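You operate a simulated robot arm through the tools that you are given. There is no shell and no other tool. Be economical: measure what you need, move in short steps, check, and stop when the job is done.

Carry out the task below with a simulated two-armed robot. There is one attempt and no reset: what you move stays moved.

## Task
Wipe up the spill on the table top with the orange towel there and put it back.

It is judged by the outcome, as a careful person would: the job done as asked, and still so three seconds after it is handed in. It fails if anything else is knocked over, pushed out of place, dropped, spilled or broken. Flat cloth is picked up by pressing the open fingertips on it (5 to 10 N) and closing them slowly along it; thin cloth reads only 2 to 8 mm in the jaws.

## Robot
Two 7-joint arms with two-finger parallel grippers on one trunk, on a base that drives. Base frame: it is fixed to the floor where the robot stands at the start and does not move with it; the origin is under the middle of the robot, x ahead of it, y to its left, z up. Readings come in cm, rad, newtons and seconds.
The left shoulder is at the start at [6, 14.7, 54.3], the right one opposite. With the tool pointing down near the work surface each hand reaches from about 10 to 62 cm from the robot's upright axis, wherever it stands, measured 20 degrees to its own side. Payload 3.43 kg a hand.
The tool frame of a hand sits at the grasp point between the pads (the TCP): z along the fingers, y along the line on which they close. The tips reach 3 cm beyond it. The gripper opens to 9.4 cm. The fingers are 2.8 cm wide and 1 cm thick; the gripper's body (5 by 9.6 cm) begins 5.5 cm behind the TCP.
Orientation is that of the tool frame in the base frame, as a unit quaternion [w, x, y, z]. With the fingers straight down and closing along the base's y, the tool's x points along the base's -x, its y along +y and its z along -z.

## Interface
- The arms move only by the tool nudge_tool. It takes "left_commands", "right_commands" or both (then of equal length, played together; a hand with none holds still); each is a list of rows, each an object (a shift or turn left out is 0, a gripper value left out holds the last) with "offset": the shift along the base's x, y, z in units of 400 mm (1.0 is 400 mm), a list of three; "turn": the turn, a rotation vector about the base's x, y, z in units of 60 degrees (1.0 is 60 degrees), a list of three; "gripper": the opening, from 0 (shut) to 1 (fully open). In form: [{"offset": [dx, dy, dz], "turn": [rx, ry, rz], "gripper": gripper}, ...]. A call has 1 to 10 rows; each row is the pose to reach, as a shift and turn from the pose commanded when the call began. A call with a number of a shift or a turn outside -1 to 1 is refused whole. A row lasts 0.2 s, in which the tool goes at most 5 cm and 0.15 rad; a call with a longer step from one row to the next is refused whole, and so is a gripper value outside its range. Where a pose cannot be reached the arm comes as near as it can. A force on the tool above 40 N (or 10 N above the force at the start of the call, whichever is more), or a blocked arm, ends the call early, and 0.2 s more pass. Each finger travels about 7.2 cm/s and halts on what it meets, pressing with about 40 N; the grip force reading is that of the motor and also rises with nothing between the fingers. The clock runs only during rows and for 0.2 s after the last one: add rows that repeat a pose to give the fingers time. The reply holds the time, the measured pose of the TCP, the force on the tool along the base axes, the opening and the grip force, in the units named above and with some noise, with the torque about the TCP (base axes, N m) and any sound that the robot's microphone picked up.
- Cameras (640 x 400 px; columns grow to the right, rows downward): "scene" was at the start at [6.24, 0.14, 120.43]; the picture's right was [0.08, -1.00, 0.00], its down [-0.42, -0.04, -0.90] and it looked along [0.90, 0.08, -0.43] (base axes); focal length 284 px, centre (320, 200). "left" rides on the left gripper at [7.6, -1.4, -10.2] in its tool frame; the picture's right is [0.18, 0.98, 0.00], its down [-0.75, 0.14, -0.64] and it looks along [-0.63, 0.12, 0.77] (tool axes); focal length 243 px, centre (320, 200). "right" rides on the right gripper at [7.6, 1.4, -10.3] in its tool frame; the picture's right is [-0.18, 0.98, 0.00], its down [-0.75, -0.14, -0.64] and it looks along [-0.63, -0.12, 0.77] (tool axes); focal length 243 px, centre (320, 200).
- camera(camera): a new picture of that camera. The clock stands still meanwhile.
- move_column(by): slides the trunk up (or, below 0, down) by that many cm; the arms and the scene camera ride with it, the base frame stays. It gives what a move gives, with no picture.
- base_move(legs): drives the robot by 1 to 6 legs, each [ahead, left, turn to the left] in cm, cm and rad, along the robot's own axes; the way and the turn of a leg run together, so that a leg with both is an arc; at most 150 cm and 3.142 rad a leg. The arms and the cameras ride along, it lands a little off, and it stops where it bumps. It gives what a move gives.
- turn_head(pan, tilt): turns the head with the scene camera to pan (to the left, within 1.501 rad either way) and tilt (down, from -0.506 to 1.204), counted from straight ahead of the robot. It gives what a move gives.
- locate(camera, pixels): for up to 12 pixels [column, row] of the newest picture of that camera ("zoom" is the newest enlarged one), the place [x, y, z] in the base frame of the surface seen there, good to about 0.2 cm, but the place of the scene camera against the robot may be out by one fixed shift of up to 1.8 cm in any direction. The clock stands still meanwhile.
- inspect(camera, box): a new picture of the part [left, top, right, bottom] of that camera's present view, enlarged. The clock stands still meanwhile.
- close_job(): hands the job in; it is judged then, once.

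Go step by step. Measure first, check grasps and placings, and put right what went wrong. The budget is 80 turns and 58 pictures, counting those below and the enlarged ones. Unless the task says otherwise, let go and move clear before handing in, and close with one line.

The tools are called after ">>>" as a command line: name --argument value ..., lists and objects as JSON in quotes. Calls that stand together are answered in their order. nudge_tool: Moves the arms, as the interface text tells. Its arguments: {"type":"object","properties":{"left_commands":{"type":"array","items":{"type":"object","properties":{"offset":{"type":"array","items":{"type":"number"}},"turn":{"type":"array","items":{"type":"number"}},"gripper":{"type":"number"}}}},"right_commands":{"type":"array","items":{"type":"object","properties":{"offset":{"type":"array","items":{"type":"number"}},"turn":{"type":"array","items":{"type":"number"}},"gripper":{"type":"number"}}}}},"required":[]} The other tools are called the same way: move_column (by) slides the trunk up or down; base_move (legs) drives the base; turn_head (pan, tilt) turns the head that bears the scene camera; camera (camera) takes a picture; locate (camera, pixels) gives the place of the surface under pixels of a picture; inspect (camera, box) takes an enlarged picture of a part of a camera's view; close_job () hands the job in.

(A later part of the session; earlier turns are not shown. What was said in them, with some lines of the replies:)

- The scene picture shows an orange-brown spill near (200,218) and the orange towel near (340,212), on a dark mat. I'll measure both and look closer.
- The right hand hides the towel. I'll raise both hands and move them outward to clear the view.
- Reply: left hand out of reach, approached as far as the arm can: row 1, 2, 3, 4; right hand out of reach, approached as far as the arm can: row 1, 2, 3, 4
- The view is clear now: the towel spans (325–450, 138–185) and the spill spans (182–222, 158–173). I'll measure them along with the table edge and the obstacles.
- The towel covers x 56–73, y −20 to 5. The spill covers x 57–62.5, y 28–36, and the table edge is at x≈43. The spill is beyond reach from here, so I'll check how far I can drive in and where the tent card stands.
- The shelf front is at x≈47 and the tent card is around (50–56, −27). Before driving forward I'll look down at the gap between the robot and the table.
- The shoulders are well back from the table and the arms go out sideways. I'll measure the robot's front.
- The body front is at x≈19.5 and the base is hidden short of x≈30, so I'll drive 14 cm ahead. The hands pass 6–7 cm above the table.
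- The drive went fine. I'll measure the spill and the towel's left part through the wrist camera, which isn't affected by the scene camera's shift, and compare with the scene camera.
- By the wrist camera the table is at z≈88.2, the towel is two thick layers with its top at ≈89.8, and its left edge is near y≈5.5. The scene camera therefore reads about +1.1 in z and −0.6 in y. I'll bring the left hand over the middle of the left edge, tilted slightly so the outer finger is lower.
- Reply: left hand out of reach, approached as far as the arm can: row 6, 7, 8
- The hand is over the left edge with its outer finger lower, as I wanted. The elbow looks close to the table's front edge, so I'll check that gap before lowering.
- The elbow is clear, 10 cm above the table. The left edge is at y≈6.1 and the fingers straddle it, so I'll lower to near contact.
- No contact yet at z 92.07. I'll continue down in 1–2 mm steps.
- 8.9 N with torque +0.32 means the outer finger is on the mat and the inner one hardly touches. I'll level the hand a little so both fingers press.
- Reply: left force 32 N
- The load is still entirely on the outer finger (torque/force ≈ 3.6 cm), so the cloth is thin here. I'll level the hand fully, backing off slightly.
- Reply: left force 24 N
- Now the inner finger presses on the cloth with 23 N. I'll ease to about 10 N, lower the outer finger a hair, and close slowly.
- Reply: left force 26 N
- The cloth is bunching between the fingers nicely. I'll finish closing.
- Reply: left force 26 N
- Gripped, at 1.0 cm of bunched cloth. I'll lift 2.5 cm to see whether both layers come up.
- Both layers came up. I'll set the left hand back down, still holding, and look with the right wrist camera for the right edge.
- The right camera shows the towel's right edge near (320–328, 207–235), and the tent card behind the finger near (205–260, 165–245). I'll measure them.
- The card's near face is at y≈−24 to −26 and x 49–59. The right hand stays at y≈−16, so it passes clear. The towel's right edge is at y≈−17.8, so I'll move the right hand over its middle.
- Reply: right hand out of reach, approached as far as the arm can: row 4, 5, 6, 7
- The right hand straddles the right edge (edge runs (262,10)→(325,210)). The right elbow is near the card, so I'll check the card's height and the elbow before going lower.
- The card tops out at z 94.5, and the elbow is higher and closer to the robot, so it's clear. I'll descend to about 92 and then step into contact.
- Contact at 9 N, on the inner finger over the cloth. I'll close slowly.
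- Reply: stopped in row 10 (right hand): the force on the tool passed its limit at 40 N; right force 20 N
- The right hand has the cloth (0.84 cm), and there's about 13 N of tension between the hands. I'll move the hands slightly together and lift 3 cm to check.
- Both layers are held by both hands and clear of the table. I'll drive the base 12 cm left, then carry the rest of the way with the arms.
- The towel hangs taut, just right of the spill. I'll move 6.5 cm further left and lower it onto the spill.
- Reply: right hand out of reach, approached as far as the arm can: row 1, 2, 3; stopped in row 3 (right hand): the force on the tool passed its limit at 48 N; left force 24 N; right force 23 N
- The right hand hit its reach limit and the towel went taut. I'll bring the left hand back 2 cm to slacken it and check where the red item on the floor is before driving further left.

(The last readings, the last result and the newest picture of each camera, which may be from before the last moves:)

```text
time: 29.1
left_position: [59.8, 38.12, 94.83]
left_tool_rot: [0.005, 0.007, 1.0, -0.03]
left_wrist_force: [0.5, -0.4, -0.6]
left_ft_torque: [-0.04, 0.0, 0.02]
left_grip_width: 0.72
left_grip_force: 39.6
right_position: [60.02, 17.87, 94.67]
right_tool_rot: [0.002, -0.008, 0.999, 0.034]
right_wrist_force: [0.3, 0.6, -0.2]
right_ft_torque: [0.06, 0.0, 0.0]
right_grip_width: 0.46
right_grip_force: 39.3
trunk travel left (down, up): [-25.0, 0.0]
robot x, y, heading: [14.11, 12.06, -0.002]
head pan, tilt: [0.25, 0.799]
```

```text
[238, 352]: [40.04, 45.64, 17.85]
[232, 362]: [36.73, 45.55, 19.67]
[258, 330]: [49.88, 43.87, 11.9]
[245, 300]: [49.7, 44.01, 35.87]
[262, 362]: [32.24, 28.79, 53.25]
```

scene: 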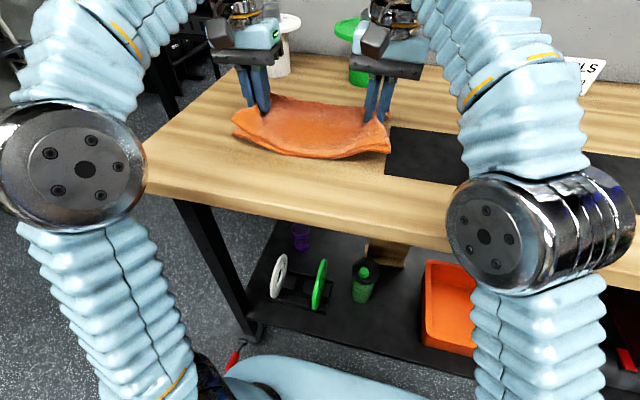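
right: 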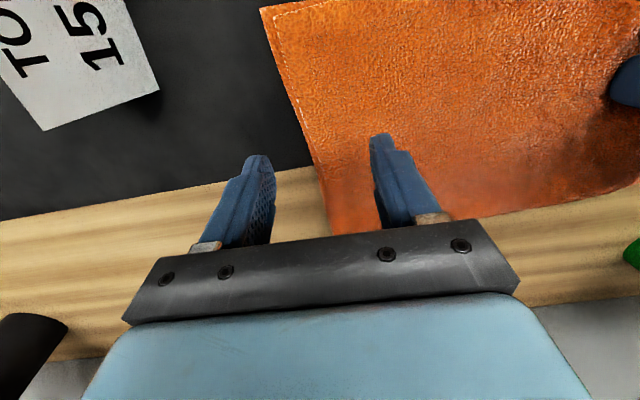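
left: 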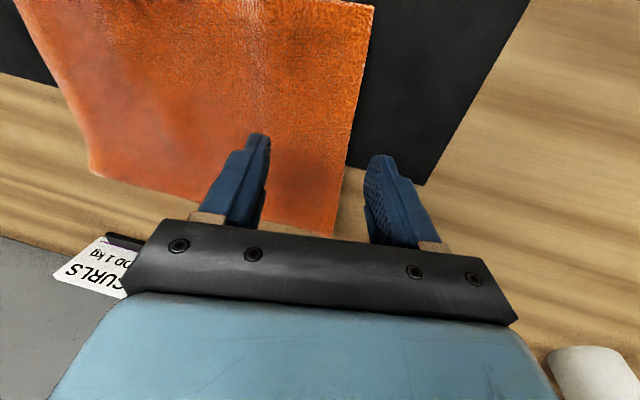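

A red lever sticks out at (37–40, 45.5), so I won't drive further left. The towel already spans y≈15–42 and covers the whole spill (29–37), so I'll lower it here.

>>> nudge_tool --left_commands '[{"offset": [0, 0, -0.04]}, {"offset": [0, 0, -0.075]}, {"offset": [0, 0, -0.087]}, {"offset": [0, 0, -0.087]}]' --right_commands '[{"offset": [0, 0.01, -0.04]}, {"offset": [0, 0.01, -0.075]}, {"offset": [0, 0.01, -0.083]}, {"offset": [0, 0.01, -0.083]}]'

>>> inspect --camera "scene" --box '[160, 40, 420, 203]'

```text
time: 30.1
left_position: [59.95, 38.0, 91.57]
left_tool_rot: [0.007, 0.008, 0.999, -0.031]
left_wrist_force: [5.8, 1.0, 19.3]
left_ft_torque: [0.01, -0.18, 0.06]
left_grip_width: 0.76
left_grip_force: 39.9
right_position: [59.78, 18.23, 91.6]
right_tool_rot: [0.004, -0.008, 0.999, 0.036]
right_wrist_force: [3.4, 1.4, 15.0]
right_ft_torque: [0.1, -0.23, -0.01]
right_grip_width: 0.46
right_grip_force: 39.0
trunk travel left (down, up): [-25.0, 0.0]
robot x, y, heading: [14.21, 12.0, 0.0]
head pan, tilt: [0.25, 0.799]
```

```text
2.45 times, centred on (290, 122) of scene
```

zoom: 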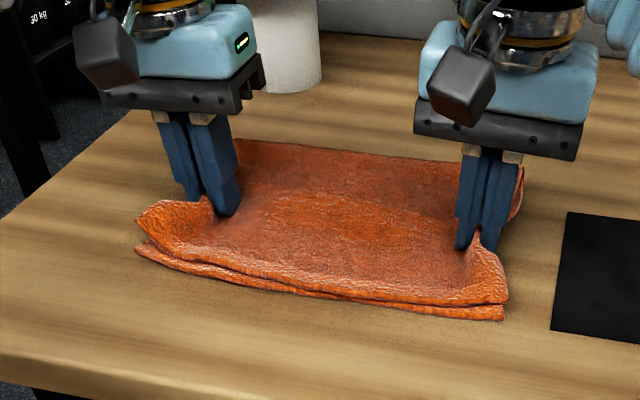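

The towel lies flat on the spill with both hands pressing lightly. I'll wipe in strokes along y, shifting x so the held left edge also sweeps the spill.

>>> nudge_tool --left_commands '[{"offset": [0, -0.06, 0.002]}, {"offset": [0, -0.12, 0.002]}, {"offset": [0, -0.18, 0.002]}, {"offset": [0, -0.24, 0.002]}, {"offset": [-0.05, -0.24, 0.002]}, {"offset": [-0.05, -0.18, 0.002]}, {"offset": [-0.05, -0.12, 0.002]}, {"offset": [-0.05, -0.06, 0.002]}, {"offset": [-0.05, 0, 0.002]}, {"offset": [0, 0, 0.002]}]' --right_commands '[{"offset": [0, -0.06, 0.002]}, {"offset": [0, -0.12, 0.002]}, {"offset": [0, -0.18, 0.002]}, {"offset": [0, -0.24, 0.002]}, {"offset": [-0.05, -0.24, 0.002]}, {"offset": [-0.05, -0.18, 0.002]}, {"offset": [-0.05, -0.12, 0.002]}, {"offset": [-0.05, -0.06, 0.002]}, {"offset": [-0.05, 0, 0.002]}, {"offset": [0, 0, 0.002]}]'

>>> nudge_tool --left_commands '[{"offset": [0.06, 0, 0]}, {"offset": [0.06, -0.06, 0]}, {"offset": [0.06, -0.12, 0]}, {"offset": [0.06, -0.18, 0]}, {"offset": [0.06, -0.24, 0]}, {"offset": [0.01, -0.25, 0.0]}, {"offset": [-0.04, -0.25, 0.0]}, {"offset": [-0.04, -0.25, 0.0]}]' --right_commands '[{"offset": [0.06, 0, 0]}, {"offset": [0.06, -0.06, 0]}, {"offset": [0.06, -0.12, 0]}, {"offset": [0.06, -0.18, 0]}, {"offset": [0.06, -0.24, 0]}, {"offset": [0.01, -0.25, 0.0]}, {"offset": [-0.04, -0.25, 0.0]}, {"offset": [-0.04, -0.25, 0.0]}]'

>>> inspect --camera "scene" --box '[160, 40, 420, 203]'

```text
time: 32.3
left_position: [59.87, 37.98, 91.4]
left_tool_rot: [0.006, 0.007, 0.999, -0.031]
left_wrist_force: [-6.0, 1.0, 25.7]
left_ft_torque: [-0.14, 0.11, -0.01]
left_grip_width: 0.73
left_grip_force: 40.0
right_position: [59.78, 18.39, 91.58]
right_tool_rot: [0.003, -0.009, 0.999, 0.035]
right_wrist_force: [0.8, -0.5, 4.3]
right_ft_torque: [0.05, -0.04, 0.0]
right_grip_width: 0.48
right_grip_force: 39.3
trunk travel left (down, up): [-25.0, 0.0]
robot x, y, heading: [14.17, 12.09, 0.001]
head pan, tilt: [0.25, 0.799]
```

```text
time: 34.1
left_position: [58.12, 27.92, 91.43]
left_tool_rot: [0.004, 0.008, 0.999, -0.03]
left_wrist_force: [-1.1, 0.7, 6.9]
left_ft_torque: [-0.08, -0.01, 0.02]
left_grip_width: 0.74
left_grip_force: 40.3
right_position: [58.36, 8.47, 91.56]
right_tool_rot: [0.003, -0.008, 0.999, 0.034]
right_wrist_force: [0.2, -2.1, 10.0]
right_ft_torque: [-0.02, -0.09, 0.0]
right_grip_width: 0.49
right_grip_force: 39.2
trunk travel left (down, up): [-25.0, 0.0]
robot x, y, heading: [14.17, 11.61, -0.0]
head pan, tilt: [0.25, 0.799]
```

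```text
2.45 times, centred on (290, 122) of scene
```

zoom: 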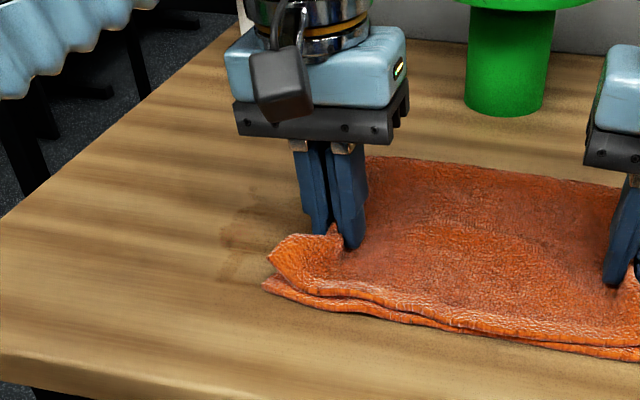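

Most of the spill is gone, with only faint stains left near zoom (240,235) and (232,270). I'll make more strokes over that area, going a bit further left.

>>> locate --camera "zoom" --pixels '[[240, 235], [232, 272], [252, 190]]'

>>> nudge_tool --left_commands '[{"offset": [0.0, 0.07, 0]}, {"offset": [0, 0.14, 0]}, {"offset": [0.0, 0.21, 0]}, {"offset": [0.0, 0.28, 0]}, {"offset": [0.04, 0.28, 0]}, {"offset": [0.04, 0.21, 0.0]}, {"offset": [0.04, 0.14, 0.0]}, {"offset": [0.04, 0.07, 0.0]}, {"offset": [0.04, 0.0, 0.0]}, {"offset": [0.0, 0.0, 0.0]}]' --right_commands '[{"offset": [0.0, 0.07, 0]}, {"offset": [0, 0.14, 0]}, {"offset": [0.0, 0.21, 0]}, {"offset": [0.0, 0.28, 0]}, {"offset": [0.04, 0.28, 0]}, {"offset": [0.04, 0.21, 0.0]}, {"offset": [0.04, 0.14, 0.0]}, {"offset": [0.04, 0.07, 0.0]}, {"offset": [0.04, 0.0, 0.0]}, {"offset": [0.0, 0.0, 0.0]}]'

>>> nudge_tool --left_commands '[{"offset": [-0.04, 0.0, 0]}, {"offset": [-0.04, 0.07, 0]}, {"offset": [-0.04, 0.14, 0]}, {"offset": [-0.04, 0.21, 0]}, {"offset": [-0.04, 0.28, 0]}, {"offset": [0.02, 0.28, 0]}, {"offset": [0.02, 0.2, 0.0]}, {"offset": [0.02, 0.12, 0.0]}, {"offset": [0.02, 0.04, 0.0]}, {"offset": [0.02, -0.02, 0.0]}]' --right_commands '[{"offset": [-0.04, 0.0, 0]}, {"offset": [-0.04, 0.07, 0]}, {"offset": [-0.04, 0.14, 0]}, {"offset": [-0.04, 0.21, 0]}, {"offset": [-0.04, 0.28, 0]}, {"offset": [0.02, 0.28, 0]}, {"offset": [0.02, 0.2, 0.0]}, {"offset": [0.02, 0.12, 0.0]}, {"offset": [0.02, 0.04, 0.0]}, {"offset": [0.02, -0.02, 0.0]}]'

>>> inspect --camera "scene" --box '[160, 40, 420, 203]'

```text
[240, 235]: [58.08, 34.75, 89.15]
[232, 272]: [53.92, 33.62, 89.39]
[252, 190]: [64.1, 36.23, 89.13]
```

```text
time: 36.3
left_position: [58.29, 27.8, 91.37]
left_tool_rot: [0.006, 0.009, 0.999, -0.033]
left_wrist_force: [6.4, 1.0, 32.6]
left_ft_torque: [-0.13, -0.28, 0.0]
left_grip_width: 0.73
left_grip_force: 39.5
right_position: [58.22, 8.35, 91.77]
right_tool_rot: [0.002, -0.008, 0.999, 0.034]
right_wrist_force: [0.4, -0.3, 4.6]
right_ft_torque: [0.02, -0.02, -0.01]
right_grip_width: 0.45
right_grip_force: 39.2
trunk travel left (down, up): [-25.0, 0.0]
robot x, y, heading: [14.12, 12.28, 0.004]
head pan, tilt: [0.25, 0.799]
```

```text
time: 38.5
left_position: [58.96, 27.24, 91.54]
left_tool_rot: [0.005, 0.008, 0.999, -0.031]
left_wrist_force: [0.7, 1.1, 6.9]
left_ft_torque: [-0.08, -0.06, 0.01]
left_grip_width: 0.73
left_grip_force: 39.6
right_position: [58.94, 7.54, 91.5]
right_tool_rot: [0.002, -0.008, 0.999, 0.034]
right_wrist_force: [-0.7, 1.6, 16.2]
right_ft_torque: [0.15, -0.15, 0.01]
right_grip_width: 0.5
right_grip_force: 38.8
trunk travel left (down, up): [-25.0, 0.0]
robot x, y, heading: [14.38, 12.38, 0.001]
head pan, tilt: [0.25, 0.799]
```

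```text
2.45 times, centred on (290, 122) of scene
```

zoom: 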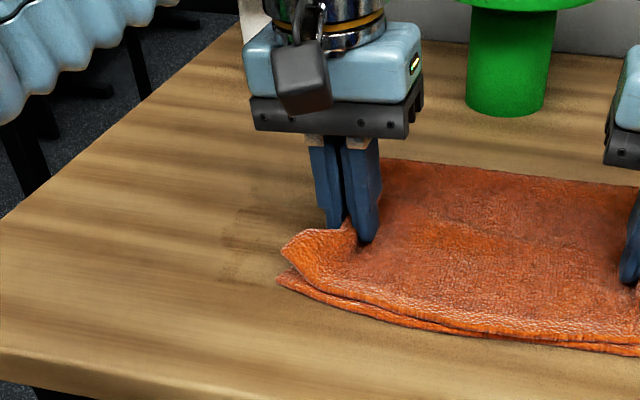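

Fainter still. I'll do two more rounds covering the smear's full extent (x 53–65).

>>> nudge_tool --left_commands '[{"offset": [-0.06, 0.02, 0]}, {"offset": [-0.06, 0.1, 0]}, {"offset": [-0.06, 0.2, 0]}, {"offset": [-0.06, 0.29, 0]}, {"offset": [0.0, 0.29, 0]}, {"offset": [0.06, 0.29, 0.0]}, {"offset": [0.06, 0.2, 0.0]}, {"offset": [0.06, 0.1, 0.0]}, {"offset": [0.06, 0.02, 0.0]}, {"offset": [0.0, 0.02, 0.0]}]' --right_commands '[{"offset": [-0.06, 0.02, 0]}, {"offset": [-0.06, 0.1, 0]}, {"offset": [-0.06, 0.2, 0]}, {"offset": [-0.06, 0.29, 0]}, {"offset": [0.0, 0.29, 0]}, {"offset": [0.06, 0.29, 0.0]}, {"offset": [0.06, 0.2, 0.0]}, {"offset": [0.06, 0.1, 0.0]}, {"offset": [0.06, 0.02, 0.0]}, {"offset": [0.0, 0.02, 0.0]}]'

>>> nudge_tool --left_commands '[{"offset": [0, 0.09, 0]}, {"offset": [0, 0.18, 0]}, {"offset": [0, 0.28, 0]}, {"offset": [-0.06, 0.26, 0]}, {"offset": [-0.06, 0.18, 0]}, {"offset": [0.06, 0.18, 0.0]}, {"offset": [0.06, 0.12, 0.0]}, {"offset": [-0.06, 0.12, 0.0]}, {"offset": [-0.06, 0.05, 0.0]}, {"offset": [0.0, -0.04, 0.0]}]' --right_commands '[{"offset": [0, 0.09, 0]}, {"offset": [0, 0.18, 0]}, {"offset": [0, 0.28, 0]}, {"offset": [-0.06, 0.26, 0]}, {"offset": [-0.06, 0.18, 0]}, {"offset": [0.06, 0.18, 0.0]}, {"offset": [0.06, 0.12, 0.0]}, {"offset": [-0.06, 0.12, 0.0]}, {"offset": [-0.06, 0.05, 0.0]}, {"offset": [0.0, -0.04, 0.0]}]'

>>> inspect --camera "scene" --box '[160, 40, 420, 203]'

```text
time: 40.7
left_position: [58.84, 27.94, 91.7]
left_tool_rot: [0.004, 0.008, 0.999, -0.031]
left_wrist_force: [0.2, 1.2, 2.2]
left_ft_torque: [-0.01, 0.02, 0.0]
left_grip_width: 0.75
left_grip_force: 39.9
right_position: [58.86, 8.43, 91.55]
right_tool_rot: [0.001, -0.008, 0.999, 0.034]
right_wrist_force: [-1.9, 0.5, 7.3]
right_ft_torque: [0.12, 0.06, 0.02]
right_grip_width: 0.44
right_grip_force: 38.8
trunk travel left (down, up): [-25.0, 0.0]
robot x, y, heading: [14.26, 11.98, 0.001]
head pan, tilt: [0.25, 0.799]
```

```text
time: 42.9
left_position: [59.04, 26.71, 91.44]
left_tool_rot: [0.006, 0.009, 0.999, -0.032]
left_wrist_force: [-1.3, -0.5, 21.1]
left_ft_torque: [-0.12, 0.03, -0.06]
left_grip_width: 0.75
left_grip_force: 40.0
right_position: [58.91, 6.72, 91.47]
right_tool_rot: [0.003, -0.008, 0.999, 0.034]
right_wrist_force: [-0.2, 1.0, 14.2]
right_ft_torque: [0.15, -0.06, -0.02]
right_grip_width: 0.48
right_grip_force: 38.5
trunk travel left (down, up): [-25.0, 0.0]
robot x, y, heading: [14.11, 11.84, 0.001]
head pan, tilt: [0.25, 0.799]
```

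```text
2.45 times, centred on (290, 122) of scene
```

zoom: 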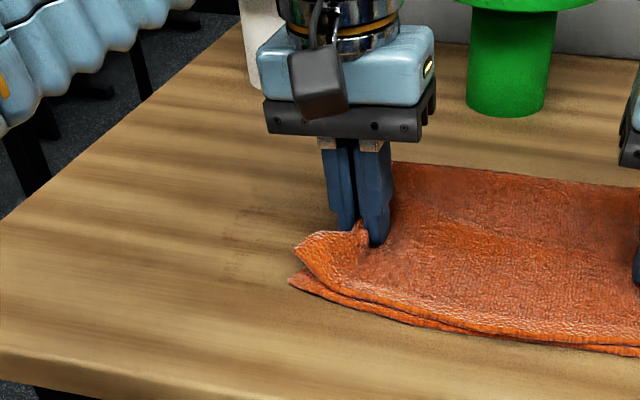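

The table looks clean there. I'll lift the towel, still held by both hands, move it right a bit, and look at the whole wiped area.

>>> nudge_tool --left_commands '[{"offset": [0, -0.0, 0.04]}, {"offset": [0, 0, 0.083]}, {"offset": [0.03, -0.08, 0.083]}, {"offset": [0.06, -0.16, 0.083]}, {"offset": [0.1, -0.24, 0.083]}, {"offset": [0.13, -0.29, 0.083]}, {"offset": [0.13, -0.29, 0.083]}]' --right_commands '[{"offset": [0, 0, 0.04]}, {"offset": [0, 0, 0.083]}, {"offset": [0.03, -0.08, 0.083]}, {"offset": [0.06, -0.16, 0.083]}, {"offset": [0.1, -0.24, 0.083]}, {"offset": [0.13, -0.29, 0.083]}, {"offset": [0.13, -0.29, 0.083]}]'

>>> camera --camera "scene"

>>> inspect --camera "scene" --box '[180, 60, 380, 185]'

```text
time: 44.5
left_position: [64.27, 15.27, 94.3]
left_tool_rot: [0.001, 0.007, 0.999, -0.031]
left_wrist_force: [0.3, -3.0, -0.6]
left_ft_torque: [-0.06, 0.01, 0.0]
left_grip_width: 0.73
left_grip_force: 39.7
left hand out of reach, approached as far as the arm can: row 6
right_position: [64.12, -5.06, 94.92]
right_tool_rot: [0.001, -0.008, 0.999, 0.035]
right_wrist_force: [-0.1, 1.5, -0.2]
right_ft_torque: [0.1, 0.04, 0.03]
right_grip_width: 0.47
right_grip_force: 39.0
trunk travel left (down, up): [-25.0, 0.0]
robot x, y, heading: [14.44, 12.09, 0.005]
head pan, tilt: [0.25, 0.799]
```

```text
27 pictures are left
```

scene: 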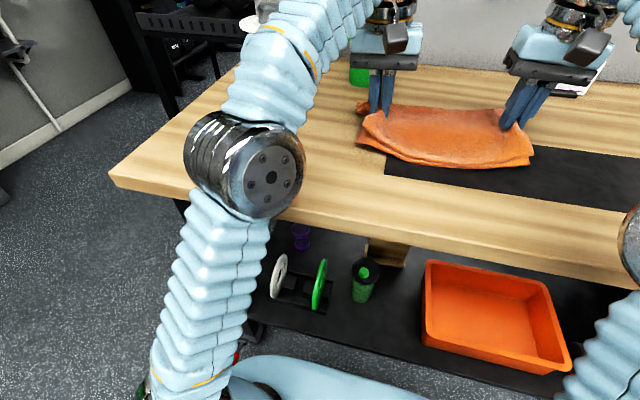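

```text
3.20 times, centred on (280, 122) of scene
```

zoom: 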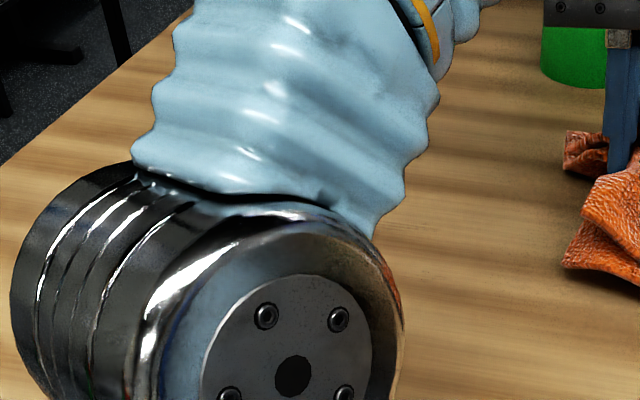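

The left forearm hides the spot from the head camera. The left wrist camera may see it.

>>> camera --camera "left"

```text
25 pictures are left
```

left: 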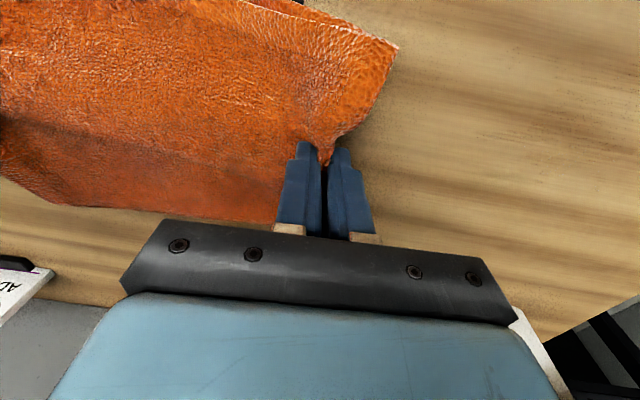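

>>> inspect --camera "left" --box '[400, 60, 640, 210]'

>>> locate --camera "left" --pixels '[[530, 120], [600, 130], [500, 110], [460, 120]]'

```text
2.67 times, centred on (520, 135) of left
```

zoom: 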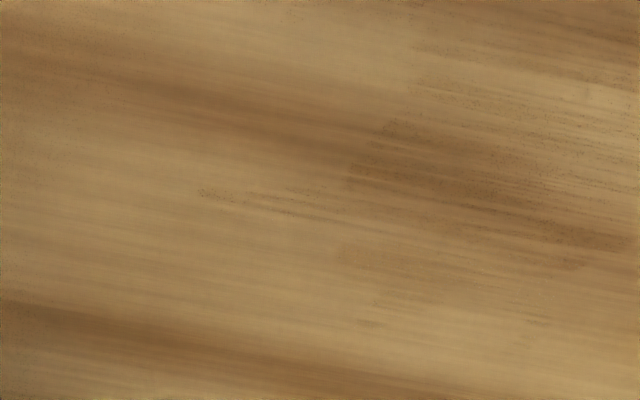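

```text
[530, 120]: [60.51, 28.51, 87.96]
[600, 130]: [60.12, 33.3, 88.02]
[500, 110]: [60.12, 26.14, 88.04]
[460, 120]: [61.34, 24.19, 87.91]
```

A faint film is still visible around y 29–35 (zoom (350–620, 120–270)), so I'll go back for a few more wiping rounds.

>>> nudge_tool --left_commands '[{"offset": [-0.04, 0.1, 0.01]}, {"offset": [-0.08, 0.2, 0.01]}, {"offset": [-0.12, 0.3, 0.01]}, {"offset": [-0.12, 0.4, 0]}, {"offset": [-0.12, 0.5, 0]}, {"offset": [-0.12, 0.54, -0.03]}, {"offset": [-0.12, 0.54, -0.07]}, {"offset": [-0.12, 0.54, -0.076]}]' --right_commands '[{"offset": [-0.04, 0.1, 0.0]}, {"offset": [-0.08, 0.2, 0.0]}, {"offset": [-0.12, 0.3, 0.0]}, {"offset": [-0.12, 0.4, 0]}, {"offset": [-0.12, 0.5, 0]}, {"offset": [-0.12, 0.55, -0.03]}, {"offset": [-0.12, 0.55, -0.07]}, {"offset": [-0.12, 0.55, -0.087]}]'

>>> nudge_tool --left_commands '[{"offset": [0, -0.08, 0]}, {"offset": [0, -0.16, 0]}, {"offset": [0, -0.24, 0]}, {"offset": [0.04, -0.24, 0]}, {"offset": [0.04, -0.16, 0]}, {"offset": [0.04, -0.08, 0]}, {"offset": [0.04, 0.02, 0]}, {"offset": [-0.04, 0.02, 0]}, {"offset": [-0.04, -0.06, 0]}, {"offset": [-0.04, -0.14, 0]}]' --right_commands '[{"offset": [0, -0.08, 0]}, {"offset": [0, -0.16, 0]}, {"offset": [0, -0.24, 0]}, {"offset": [0.04, -0.24, 0]}, {"offset": [0.04, -0.16, 0]}, {"offset": [0.04, -0.08, 0]}, {"offset": [0.04, 0.02, 0]}, {"offset": [-0.04, 0.02, 0]}, {"offset": [-0.04, -0.06, 0]}, {"offset": [-0.04, -0.14, 0]}]'

```text
time: 46.3
left_position: [59.45, 36.71, 91.85]
left_tool_rot: [0.007, 0.007, 1.0, -0.03]
left_wrist_force: [-0.3, 0.4, 0.6]
left_ft_torque: [-0.02, -0.02, -0.03]
left_grip_width: 0.77
left_grip_force: 40.0
right_position: [59.2, 16.94, 91.4]
right_tool_rot: [0.005, -0.008, 0.999, 0.037]
right_wrist_force: [2.7, -3.0, 31.5]
right_ft_torque: [0.03, -0.16, -0.03]
right_grip_width: 0.49
right_grip_force: 38.8
trunk travel left (down, up): [-25.0, 0.0]
robot x, y, heading: [14.33, 12.15, 0.001]
head pan, tilt: [0.25, 0.799]
```

```text
time: 47.3
left_position: [61.04, 27.23, 91.65]
left_tool_rot: [0.007, 0.008, 0.999, -0.032]
left_wrist_force: [0.1, -0.4, 1.5]
left_ft_torque: [-0.02, -0.02, -0.02]
left_grip_width: 0.73
left_grip_force: 40.1
right_position: [60.64, 7.57, 91.52]
right_tool_rot: [0.005, -0.008, 0.999, 0.035]
right_wrist_force: [-1.6, -1.1, 20.5]
right_ft_torque: [0.01, 0.04, 0.0]
right_grip_width: 0.47
right_grip_force: 39.2
trunk travel left (down, up): [-25.0, 0.0]
robot x, y, heading: [14.11, 11.98, 0.003]
head pan, tilt: [0.25, 0.799]
stopped in row 5 (right hand): the force on the tool passed its limit at 48 N (the readings are from after the stop); the commanded pose is now the measured one
```

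The right hand pressed too hard and the left too lightly. I'll rebalance and continue the strokes.

>>> nudge_tool --left_commands '[{"offset": [0, 0.08, -0.006]}, {"offset": [0, 0.16, -0.006]}, {"offset": [0, 0.25, -0.006]}, {"offset": [-0.06, 0.25, -0.006]}, {"offset": [-0.06, 0.16, -0.006]}, {"offset": [-0.06, 0.08, -0.006]}, {"offset": [-0.06, 0, -0.006]}, {"offset": [-0.1, 0.0, -0.006]}, {"offset": [-0.1, 0.1, -0.006]}, {"offset": [-0.1, 0.2, -0.006]}]' --right_commands '[{"offset": [0, 0.08, 0.006]}, {"offset": [0, 0.16, 0.006]}, {"offset": [0, 0.25, 0.006]}, {"offset": [-0.06, 0.25, 0.006]}, {"offset": [-0.06, 0.16, 0.006]}, {"offset": [-0.06, 0.08, 0.006]}, {"offset": [-0.06, 0, 0.006]}, {"offset": [-0.1, 0.0, 0.006]}, {"offset": [-0.1, 0.1, 0.006]}, {"offset": [-0.1, 0.2, 0.006]}]'

>>> nudge_tool --left_commands '[{"offset": [0, 0.04, 0]}, {"offset": [0.05, 0.04, 0]}, {"offset": [0.05, -0.05, 0]}, {"offset": [0.05, -0.14, 0]}, {"offset": [0.05, -0.22, 0]}, {"offset": [0.08, -0.22, 0]}, {"offset": [0.08, -0.12, 0]}, {"offset": [0.08, -0.02, 0]}, {"offset": [0.03, 0.03, 0]}, {"offset": [0.03, -0.06, 0]}]' --right_commands '[{"offset": [0, 0.04, 0]}, {"offset": [0.05, 0.04, 0]}, {"offset": [0.05, -0.05, 0]}, {"offset": [0.05, -0.14, 0]}, {"offset": [0.05, -0.22, 0]}, {"offset": [0.08, -0.22, 0]}, {"offset": [0.08, -0.12, 0]}, {"offset": [0.08, -0.02, 0]}, {"offset": [0.03, 0.03, 0]}, {"offset": [0.03, -0.06, 0]}]'

>>> nudge_tool --left_commands '[{"offset": [0, -0.08, 0]}, {"offset": [0.03, -0.16, 0]}, {"offset": [0.03, -0.08, 0]}, {"offset": [0.03, 0.0, 0]}, {"offset": [0.03, 0.08, 0]}, {"offset": [-0.02, 0.08, 0]}, {"offset": [-0.02, 0.0, 0]}, {"offset": [-0.02, -0.08, 0]}, {"offset": [-0.02, -0.16, 0]}, {"offset": [-0.02, -0.2, 0.05]}]' --right_commands '[{"offset": [0, -0.08, 0]}, {"offset": [0.03, -0.16, 0]}, {"offset": [0.03, -0.08, 0]}, {"offset": [0.03, 0.0, 0]}, {"offset": [0.03, 0.08, 0]}, {"offset": [-0.02, 0.08, 0]}, {"offset": [-0.02, 0.0, 0]}, {"offset": [-0.02, -0.08, 0]}, {"offset": [-0.02, -0.16, 0]}, {"offset": [-0.02, -0.2, 0.05]}]'

```text
time: 49.5
left_position: [57.21, 35.15, 91.49]
left_tool_rot: [0.006, 0.007, 0.999, -0.031]
left_wrist_force: [0.2, -1.0, 17.1]
left_ft_torque: [-0.13, -0.03, 0.01]
left_grip_width: 0.75
left_grip_force: 40.1
right_position: [56.75, 15.52, 91.68]
right_tool_rot: [0.003, -0.007, 0.999, 0.036]
right_wrist_force: [-0.3, 0.0, 2.9]
right_ft_torque: [0.08, 0.03, 0.0]
right_grip_width: 0.48
right_grip_force: 39.0
trunk travel left (down, up): [-25.0, 0.0]
robot x, y, heading: [14.32, 12.1, -0.001]
head pan, tilt: [0.25, 0.799]
```

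```text
time: 51.7
left_position: [57.96, 32.7, 91.59]
left_tool_rot: [0.007, 0.008, 0.999, -0.033]
left_wrist_force: [0.4, -2.4, 7.0]
left_ft_torque: [-0.15, -0.02, 0.01]
left_grip_width: 0.75
left_grip_force: 40.2
right_position: [57.67, 13.19, 91.39]
right_tool_rot: [0.004, -0.008, 0.999, 0.035]
right_wrist_force: [0.0, 1.1, 32.2]
right_ft_torque: [0.13, -0.05, -0.02]
right_grip_width: 0.5
right_grip_force: 40.0
trunk travel left (down, up): [-25.0, 0.0]
robot x, y, heading: [14.31, 11.86, 0.0]
head pan, tilt: [0.25, 0.799]
```

```text
time: 53.5
left_position: [57.46, 30.35, 91.41]
left_tool_rot: [0.01, 0.007, 0.999, -0.032]
left_wrist_force: [-1.9, -1.1, 19.7]
left_ft_torque: [-0.15, -0.02, -0.03]
left_grip_width: 0.74
left_grip_force: 40.1
right_position: [56.75, 10.63, 91.52]
right_tool_rot: [0.004, -0.009, 0.999, 0.036]
right_wrist_force: [-1.5, -2.9, 17.5]
right_ft_torque: [-0.08, 0.05, 0.03]
right_grip_width: 0.49
right_grip_force: 39.9
trunk travel left (down, up): [-25.0, 0.0]
robot x, y, heading: [13.91, 11.95, -0.001]
head pan, tilt: [0.25, 0.799]
stopped in row 8 (left hand): the force on the tool passed its limit at 45 N (the readings are from after the stop); the commanded pose is now the measured one
```

Good, strokes done. I'll lift the towel, carry it to the right and check the spot again.

>>> nudge_tool --left_commands '[{"offset": [0, -0.02, 0.04]}, {"offset": [0, -0.06, 0.083]}, {"offset": [0.04, -0.14, 0.083]}, {"offset": [0.08, -0.22, 0.083]}, {"offset": [0.11, -0.3, 0.083]}, {"offset": [0.15, -0.38, 0.083]}, {"offset": [0.15, -0.38, 0.083]}]' --right_commands '[{"offset": [0, -0.02, 0.04]}, {"offset": [0, -0.06, 0.083]}, {"offset": [0.05, -0.14, 0.083]}, {"offset": [0.1, -0.22, 0.083]}, {"offset": [0.13, -0.3, 0.083]}, {"offset": [0.17, -0.38, 0.083]}, {"offset": [0.17, -0.38, 0.083]}]'

>>> inspect --camera "left" --box '[400, 60, 640, 210]'

```text
time: 55.1
left_position: [63.48, 15.24, 94.6]
left_tool_rot: [0.006, 0.007, 0.999, -0.031]
left_wrist_force: [-0.2, -1.1, 0.1]
left_ft_torque: [0.02, 0.02, -0.03]
left_grip_width: 0.73
left_grip_force: 40.1
right_position: [63.62, -4.49, 94.72]
right_tool_rot: [0.002, -0.008, 0.999, 0.035]
right_wrist_force: [2.2, 0.0, -0.3]
right_ft_torque: [0.01, 0.0, -0.02]
right_grip_width: 0.48
right_grip_force: 39.2
trunk travel left (down, up): [-25.0, 0.0]
robot x, y, heading: [13.91, 11.95, 0.002]
head pan, tilt: [0.25, 0.799]
```

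```text
2.67 times, centred on (520, 135) of left
```

zoom: 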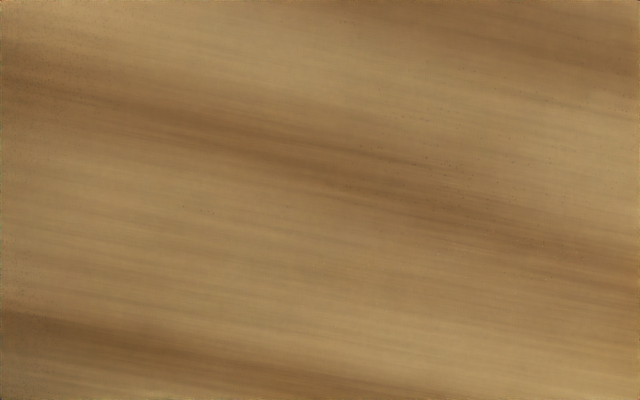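

Clean now, with only the wood grain showing. I'll drive the base 12 cm back right, which puts the towel over its original place.

>>> base_move --legs '[[0, -12, 0]]'

>>> turn_head --pan 0.0 --tilt 0.8

>>> camera --camera "scene"

```text
time: 56.4
left_position: [63.59, 3.0, 94.69]
left_tool_rot: [0.007, 0.007, 0.999, -0.031]
left_wrist_force: [0.6, -0.5, -0.2]
left_ft_torque: [0.02, -0.04, -0.01]
left_grip_width: 0.74
left_grip_force: 39.7
right_position: [63.6, -16.86, 94.59]
right_tool_rot: [0.002, -0.01, 0.999, 0.035]
right_wrist_force: [-0.3, 0.6, -0.8]
right_ft_torque: [0.0, -0.01, 0.01]
right_grip_width: 0.48
right_grip_force: 39.4
trunk travel left (down, up): [-25.0, 0.0]
robot x, y, heading: [14.4, -0.3, 0.006]
head pan, tilt: [0.25, 0.799]
```

```text
time: 57.1
left_position: [63.56, 3.08, 94.69]
left_tool_rot: [0.006, 0.008, 0.999, -0.031]
left_wrist_force: [-1.0, -0.8, 0.5]
left_ft_torque: [-0.01, 0.02, -0.03]
left_grip_width: 0.74
left_grip_force: 39.9
right_position: [63.69, -16.84, 94.64]
right_tool_rot: [0.001, -0.01, 0.999, 0.035]
right_wrist_force: [0.1, 0.8, -1.3]
right_ft_torque: [0.01, 0.0, -0.01]
right_grip_width: 0.48
right_grip_force: 39.1
trunk travel left (down, up): [-25.0, 0.0]
robot x, y, heading: [14.17, -0.32, 0.005]
head pan, tilt: [0.0, 0.799]
```

```text
22 pictures are left
```

scene: 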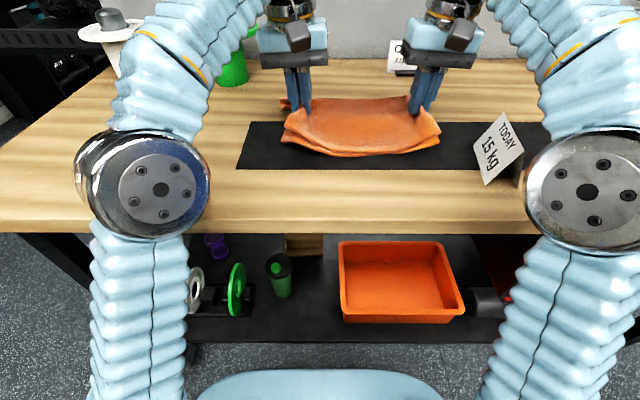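

The towel is above its place on the mat and the card is undisturbed. I'll check the corner positions against the originals (front corners (56.6, 4.9) and (57, −19.6); back ≈73).

>>> locate --camera "scene" --pixels '[[285, 140], [345, 156], [440, 138], [283, 100], [350, 98], [405, 98]]'

```text
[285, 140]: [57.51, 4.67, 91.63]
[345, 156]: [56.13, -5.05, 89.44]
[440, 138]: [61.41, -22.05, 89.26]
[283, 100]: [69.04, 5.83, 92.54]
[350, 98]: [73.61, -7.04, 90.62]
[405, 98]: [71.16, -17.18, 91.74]
```

The towel sits about 1 cm too far right. I'll shift both hands +0.8 cm in y and lower to the mat.

>>> nudge_tool --left_commands '[{"offset": [0.01, 0.02, -0.03]}, {"offset": [0.01, 0.02, -0.06]}, {"offset": [0.01, 0.02, -0.074]}, {"offset": [0.01, 0.02, -0.074]}]' --right_commands '[{"offset": [0.01, 0.02, -0.03]}, {"offset": [0.01, 0.02, -0.06]}, {"offset": [0.01, 0.02, -0.074]}, {"offset": [0.01, 0.02, -0.074]}]'

>>> inspect --camera "scene" --box '[230, 50, 470, 200]'

```text
time: 58.1
left_position: [63.96, 3.85, 91.72]
left_tool_rot: [0.007, 0.005, 0.999, -0.031]
left_wrist_force: [-0.3, 0.6, 1.2]
left_ft_torque: [0.05, -0.01, 0.0]
left_grip_width: 0.74
left_grip_force: 39.6
right_position: [64.06, -16.1, 91.88]
right_tool_rot: [0.002, -0.01, 0.999, 0.035]
right_wrist_force: [-0.1, -0.2, 2.2]
right_ft_torque: [0.04, -0.03, -0.01]
right_grip_width: 0.48
right_grip_force: 39.0
trunk travel left (down, up): [-25.0, 0.0]
robot x, y, heading: [14.37, -0.08, 0.002]
head pan, tilt: [0.0, 0.799]
```

```text
2.67 times, centred on (350, 125) of scene
```

zoom: 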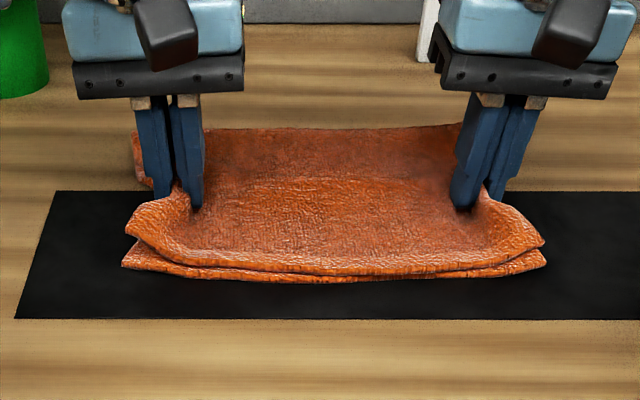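

It lies in place on the mat. I'll open both grippers gently, lifting slightly as they open.

>>> nudge_tool --left_commands '[{"offset": [0, 0, 0.0], "gripper": 0.15}, {"offset": [0, 0, 0.004], "gripper": 0.3}, {"offset": [0, 0, 0.008], "gripper": 0.45}, {"offset": [0, 0, 0.012], "gripper": 0.5}, {"offset": [0, 0, 0.04], "gripper": 0.5}, {"offset": [0, 0, 0.08], "gripper": 0.5}, {"offset": [0, 0, 0.1], "gripper": 0.5}]' --right_commands '[{"offset": [0, 0, 0.0], "gripper": 0.15}, {"offset": [0, 0, 0.004], "gripper": 0.3}, {"offset": [0, 0, 0.008], "gripper": 0.45}, {"offset": [0, 0, 0.012], "gripper": 0.5}, {"offset": [0, 0, 0.04], "gripper": 0.5}, {"offset": [0, 0, 0.08], "gripper": 0.5}, {"offset": [0, 0, 0.1], "gripper": 0.5}]'

>>> inspect --camera "scene" --box '[230, 50, 470, 200]'

```text
time: 59.7
left_position: [63.76, 3.51, 94.99]
left_tool_rot: [0.007, 0.007, 0.999, -0.03]
left_wrist_force: [0.0, 0.3, -0.1]
left_ft_torque: [0.04, 0.0, 0.01]
left_grip_width: 4.72
left_grip_force: 0.2
left hand out of reach, approached as far as the arm can: row 7
right_position: [64.07, -16.18, 95.71]
right_tool_rot: [0.002, -0.01, 0.999, 0.035]
right_wrist_force: [-0.9, 0.4, 0.2]
right_ft_torque: [0.03, 0.0, 0.01]
right_grip_width: 4.75
right_grip_force: 0.0
trunk travel left (down, up): [-25.0, 0.0]
robot x, y, heading: [14.03, -0.24, 0.007]
head pan, tilt: [0.0, 0.799]
```

```text
2.67 times, centred on (350, 125) of scene
```

zoom: 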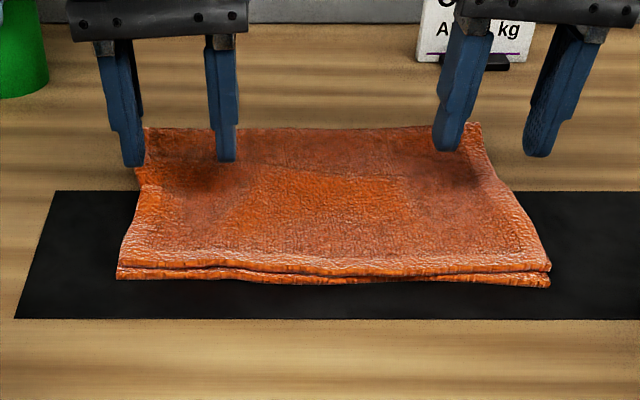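

The towel lies flat and folded in its place. I'll draw both hands back toward the robot along their own lines, clear of the card, and check everything.

>>> nudge_tool --left_commands '[{"offset": [-0.08, 0.02, 0.02]}, {"offset": [-0.16, 0.06, 0.04]}, {"offset": [-0.24, 0.12, 0.06]}, {"offset": [-0.32, 0.2, 0.08]}, {"offset": [-0.4, 0.28, 0.09]}, {"offset": [-0.46, 0.36, 0.09]}, {"offset": [-0.48, 0.44, 0.09]}, {"offset": [-0.5, 0.5, 0.09]}]' --right_commands '[{"offset": [-0.06, 0.02, 0.02]}, {"offset": [-0.13, 0.04, 0.04]}, {"offset": [-0.2, 0.04, 0.06]}, {"offset": [-0.28, 0.04, 0.07]}, {"offset": [-0.36, 0.03, 0.07]}, {"offset": [-0.44, 0.02, 0.07]}, {"offset": [-0.52, 0.01, 0.07]}, {"offset": [-0.56, 0.0, 0.07]}]'

>>> turn_head --pan 0.1 --tilt 0.7

>>> camera --camera "scene"

```text
time: 61.5
left_position: [44.1, 23.83, 98.49]
left_tool_rot: [0.007, 0.006, 0.999, -0.031]
left_wrist_force: [0.2, -0.4, -0.5]
left_ft_torque: [-0.02, 0.01, -0.02]
left_grip_width: 4.68
left_grip_force: 0.1
right_position: [41.39, -15.96, 98.48]
right_tool_rot: [0.002, -0.009, 0.999, 0.035]
right_wrist_force: [-0.1, 0.1, 0.6]
right_ft_torque: [0.02, 0.04, -0.02]
right_grip_width: 4.72
right_grip_force: 0.1
trunk travel left (down, up): [-25.0, 0.0]
robot x, y, heading: [14.27, -0.51, 0.002]
head pan, tilt: [0.0, 0.799]
```

```text
time: 62.2
left_position: [44.11, 23.76, 98.38]
left_tool_rot: [0.007, 0.006, 0.999, -0.031]
left_wrist_force: [-0.2, 0.4, 0.3]
left_ft_torque: [0.0, 0.03, 0.01]
left_grip_width: 4.71
left_grip_force: 0.0
right_position: [41.43, -15.99, 98.56]
right_tool_rot: [0.002, -0.01, 0.999, 0.034]
right_wrist_force: [-0.1, -0.5, 0.2]
right_ft_torque: [0.0, -0.01, 0.01]
right_grip_width: 4.68
right_grip_force: 0.0
trunk travel left (down, up): [-25.0, 0.0]
robot x, y, heading: [13.94, -0.48, 0.001]
head pan, tilt: [0.099, 0.7]
```

```text
19 pictures are left
```

scene: 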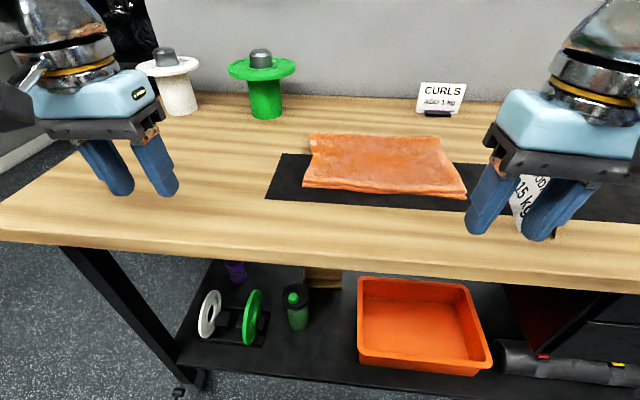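

The towel is in place and nothing else has moved. I'll compare its corners with the originals and take a last close look at the spill area.

>>> locate --camera "scene" --pixels '[[311, 135], [438, 138], [465, 196], [304, 187]]'

>>> inspect --camera "scene" --box '[110, 100, 270, 200]'

>>> camera --camera "left"

```text
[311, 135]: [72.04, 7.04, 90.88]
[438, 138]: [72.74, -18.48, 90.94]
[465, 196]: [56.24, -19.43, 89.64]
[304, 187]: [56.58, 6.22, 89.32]
```

```text
4.00 times, centred on (190, 150) of scene
```

zoom: 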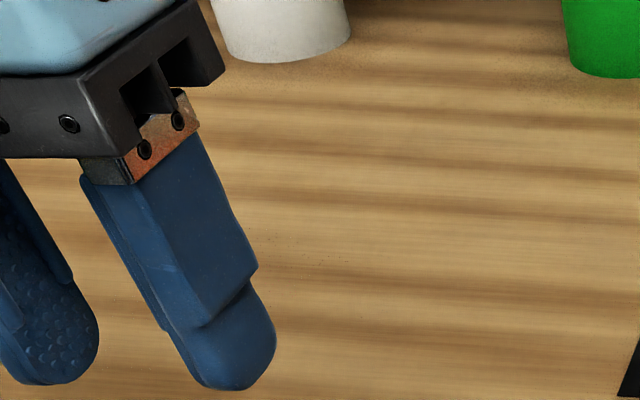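

```text
17 pictures are left
```

left: 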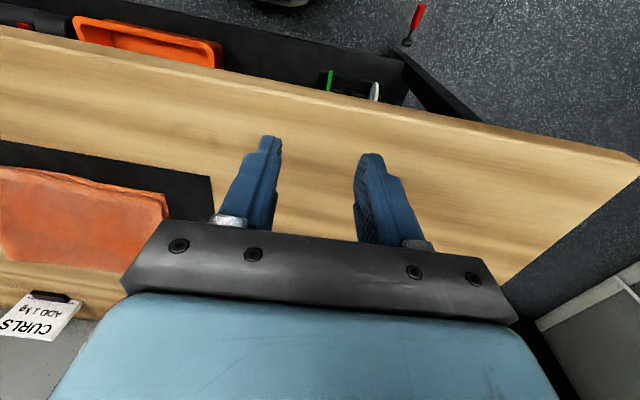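

The spill area is clean, the towel lies folded flat within about 1.5 cm of its original place, and both hands are empty and clear, so I'm handing in.

>>> close_job

```text
The job is handed in.
```

I wiped up the spill and laid the orange towel back folded flat on its mat, within about 1.5 cm of where it was. The camera checks showed nothing else on the table moved.
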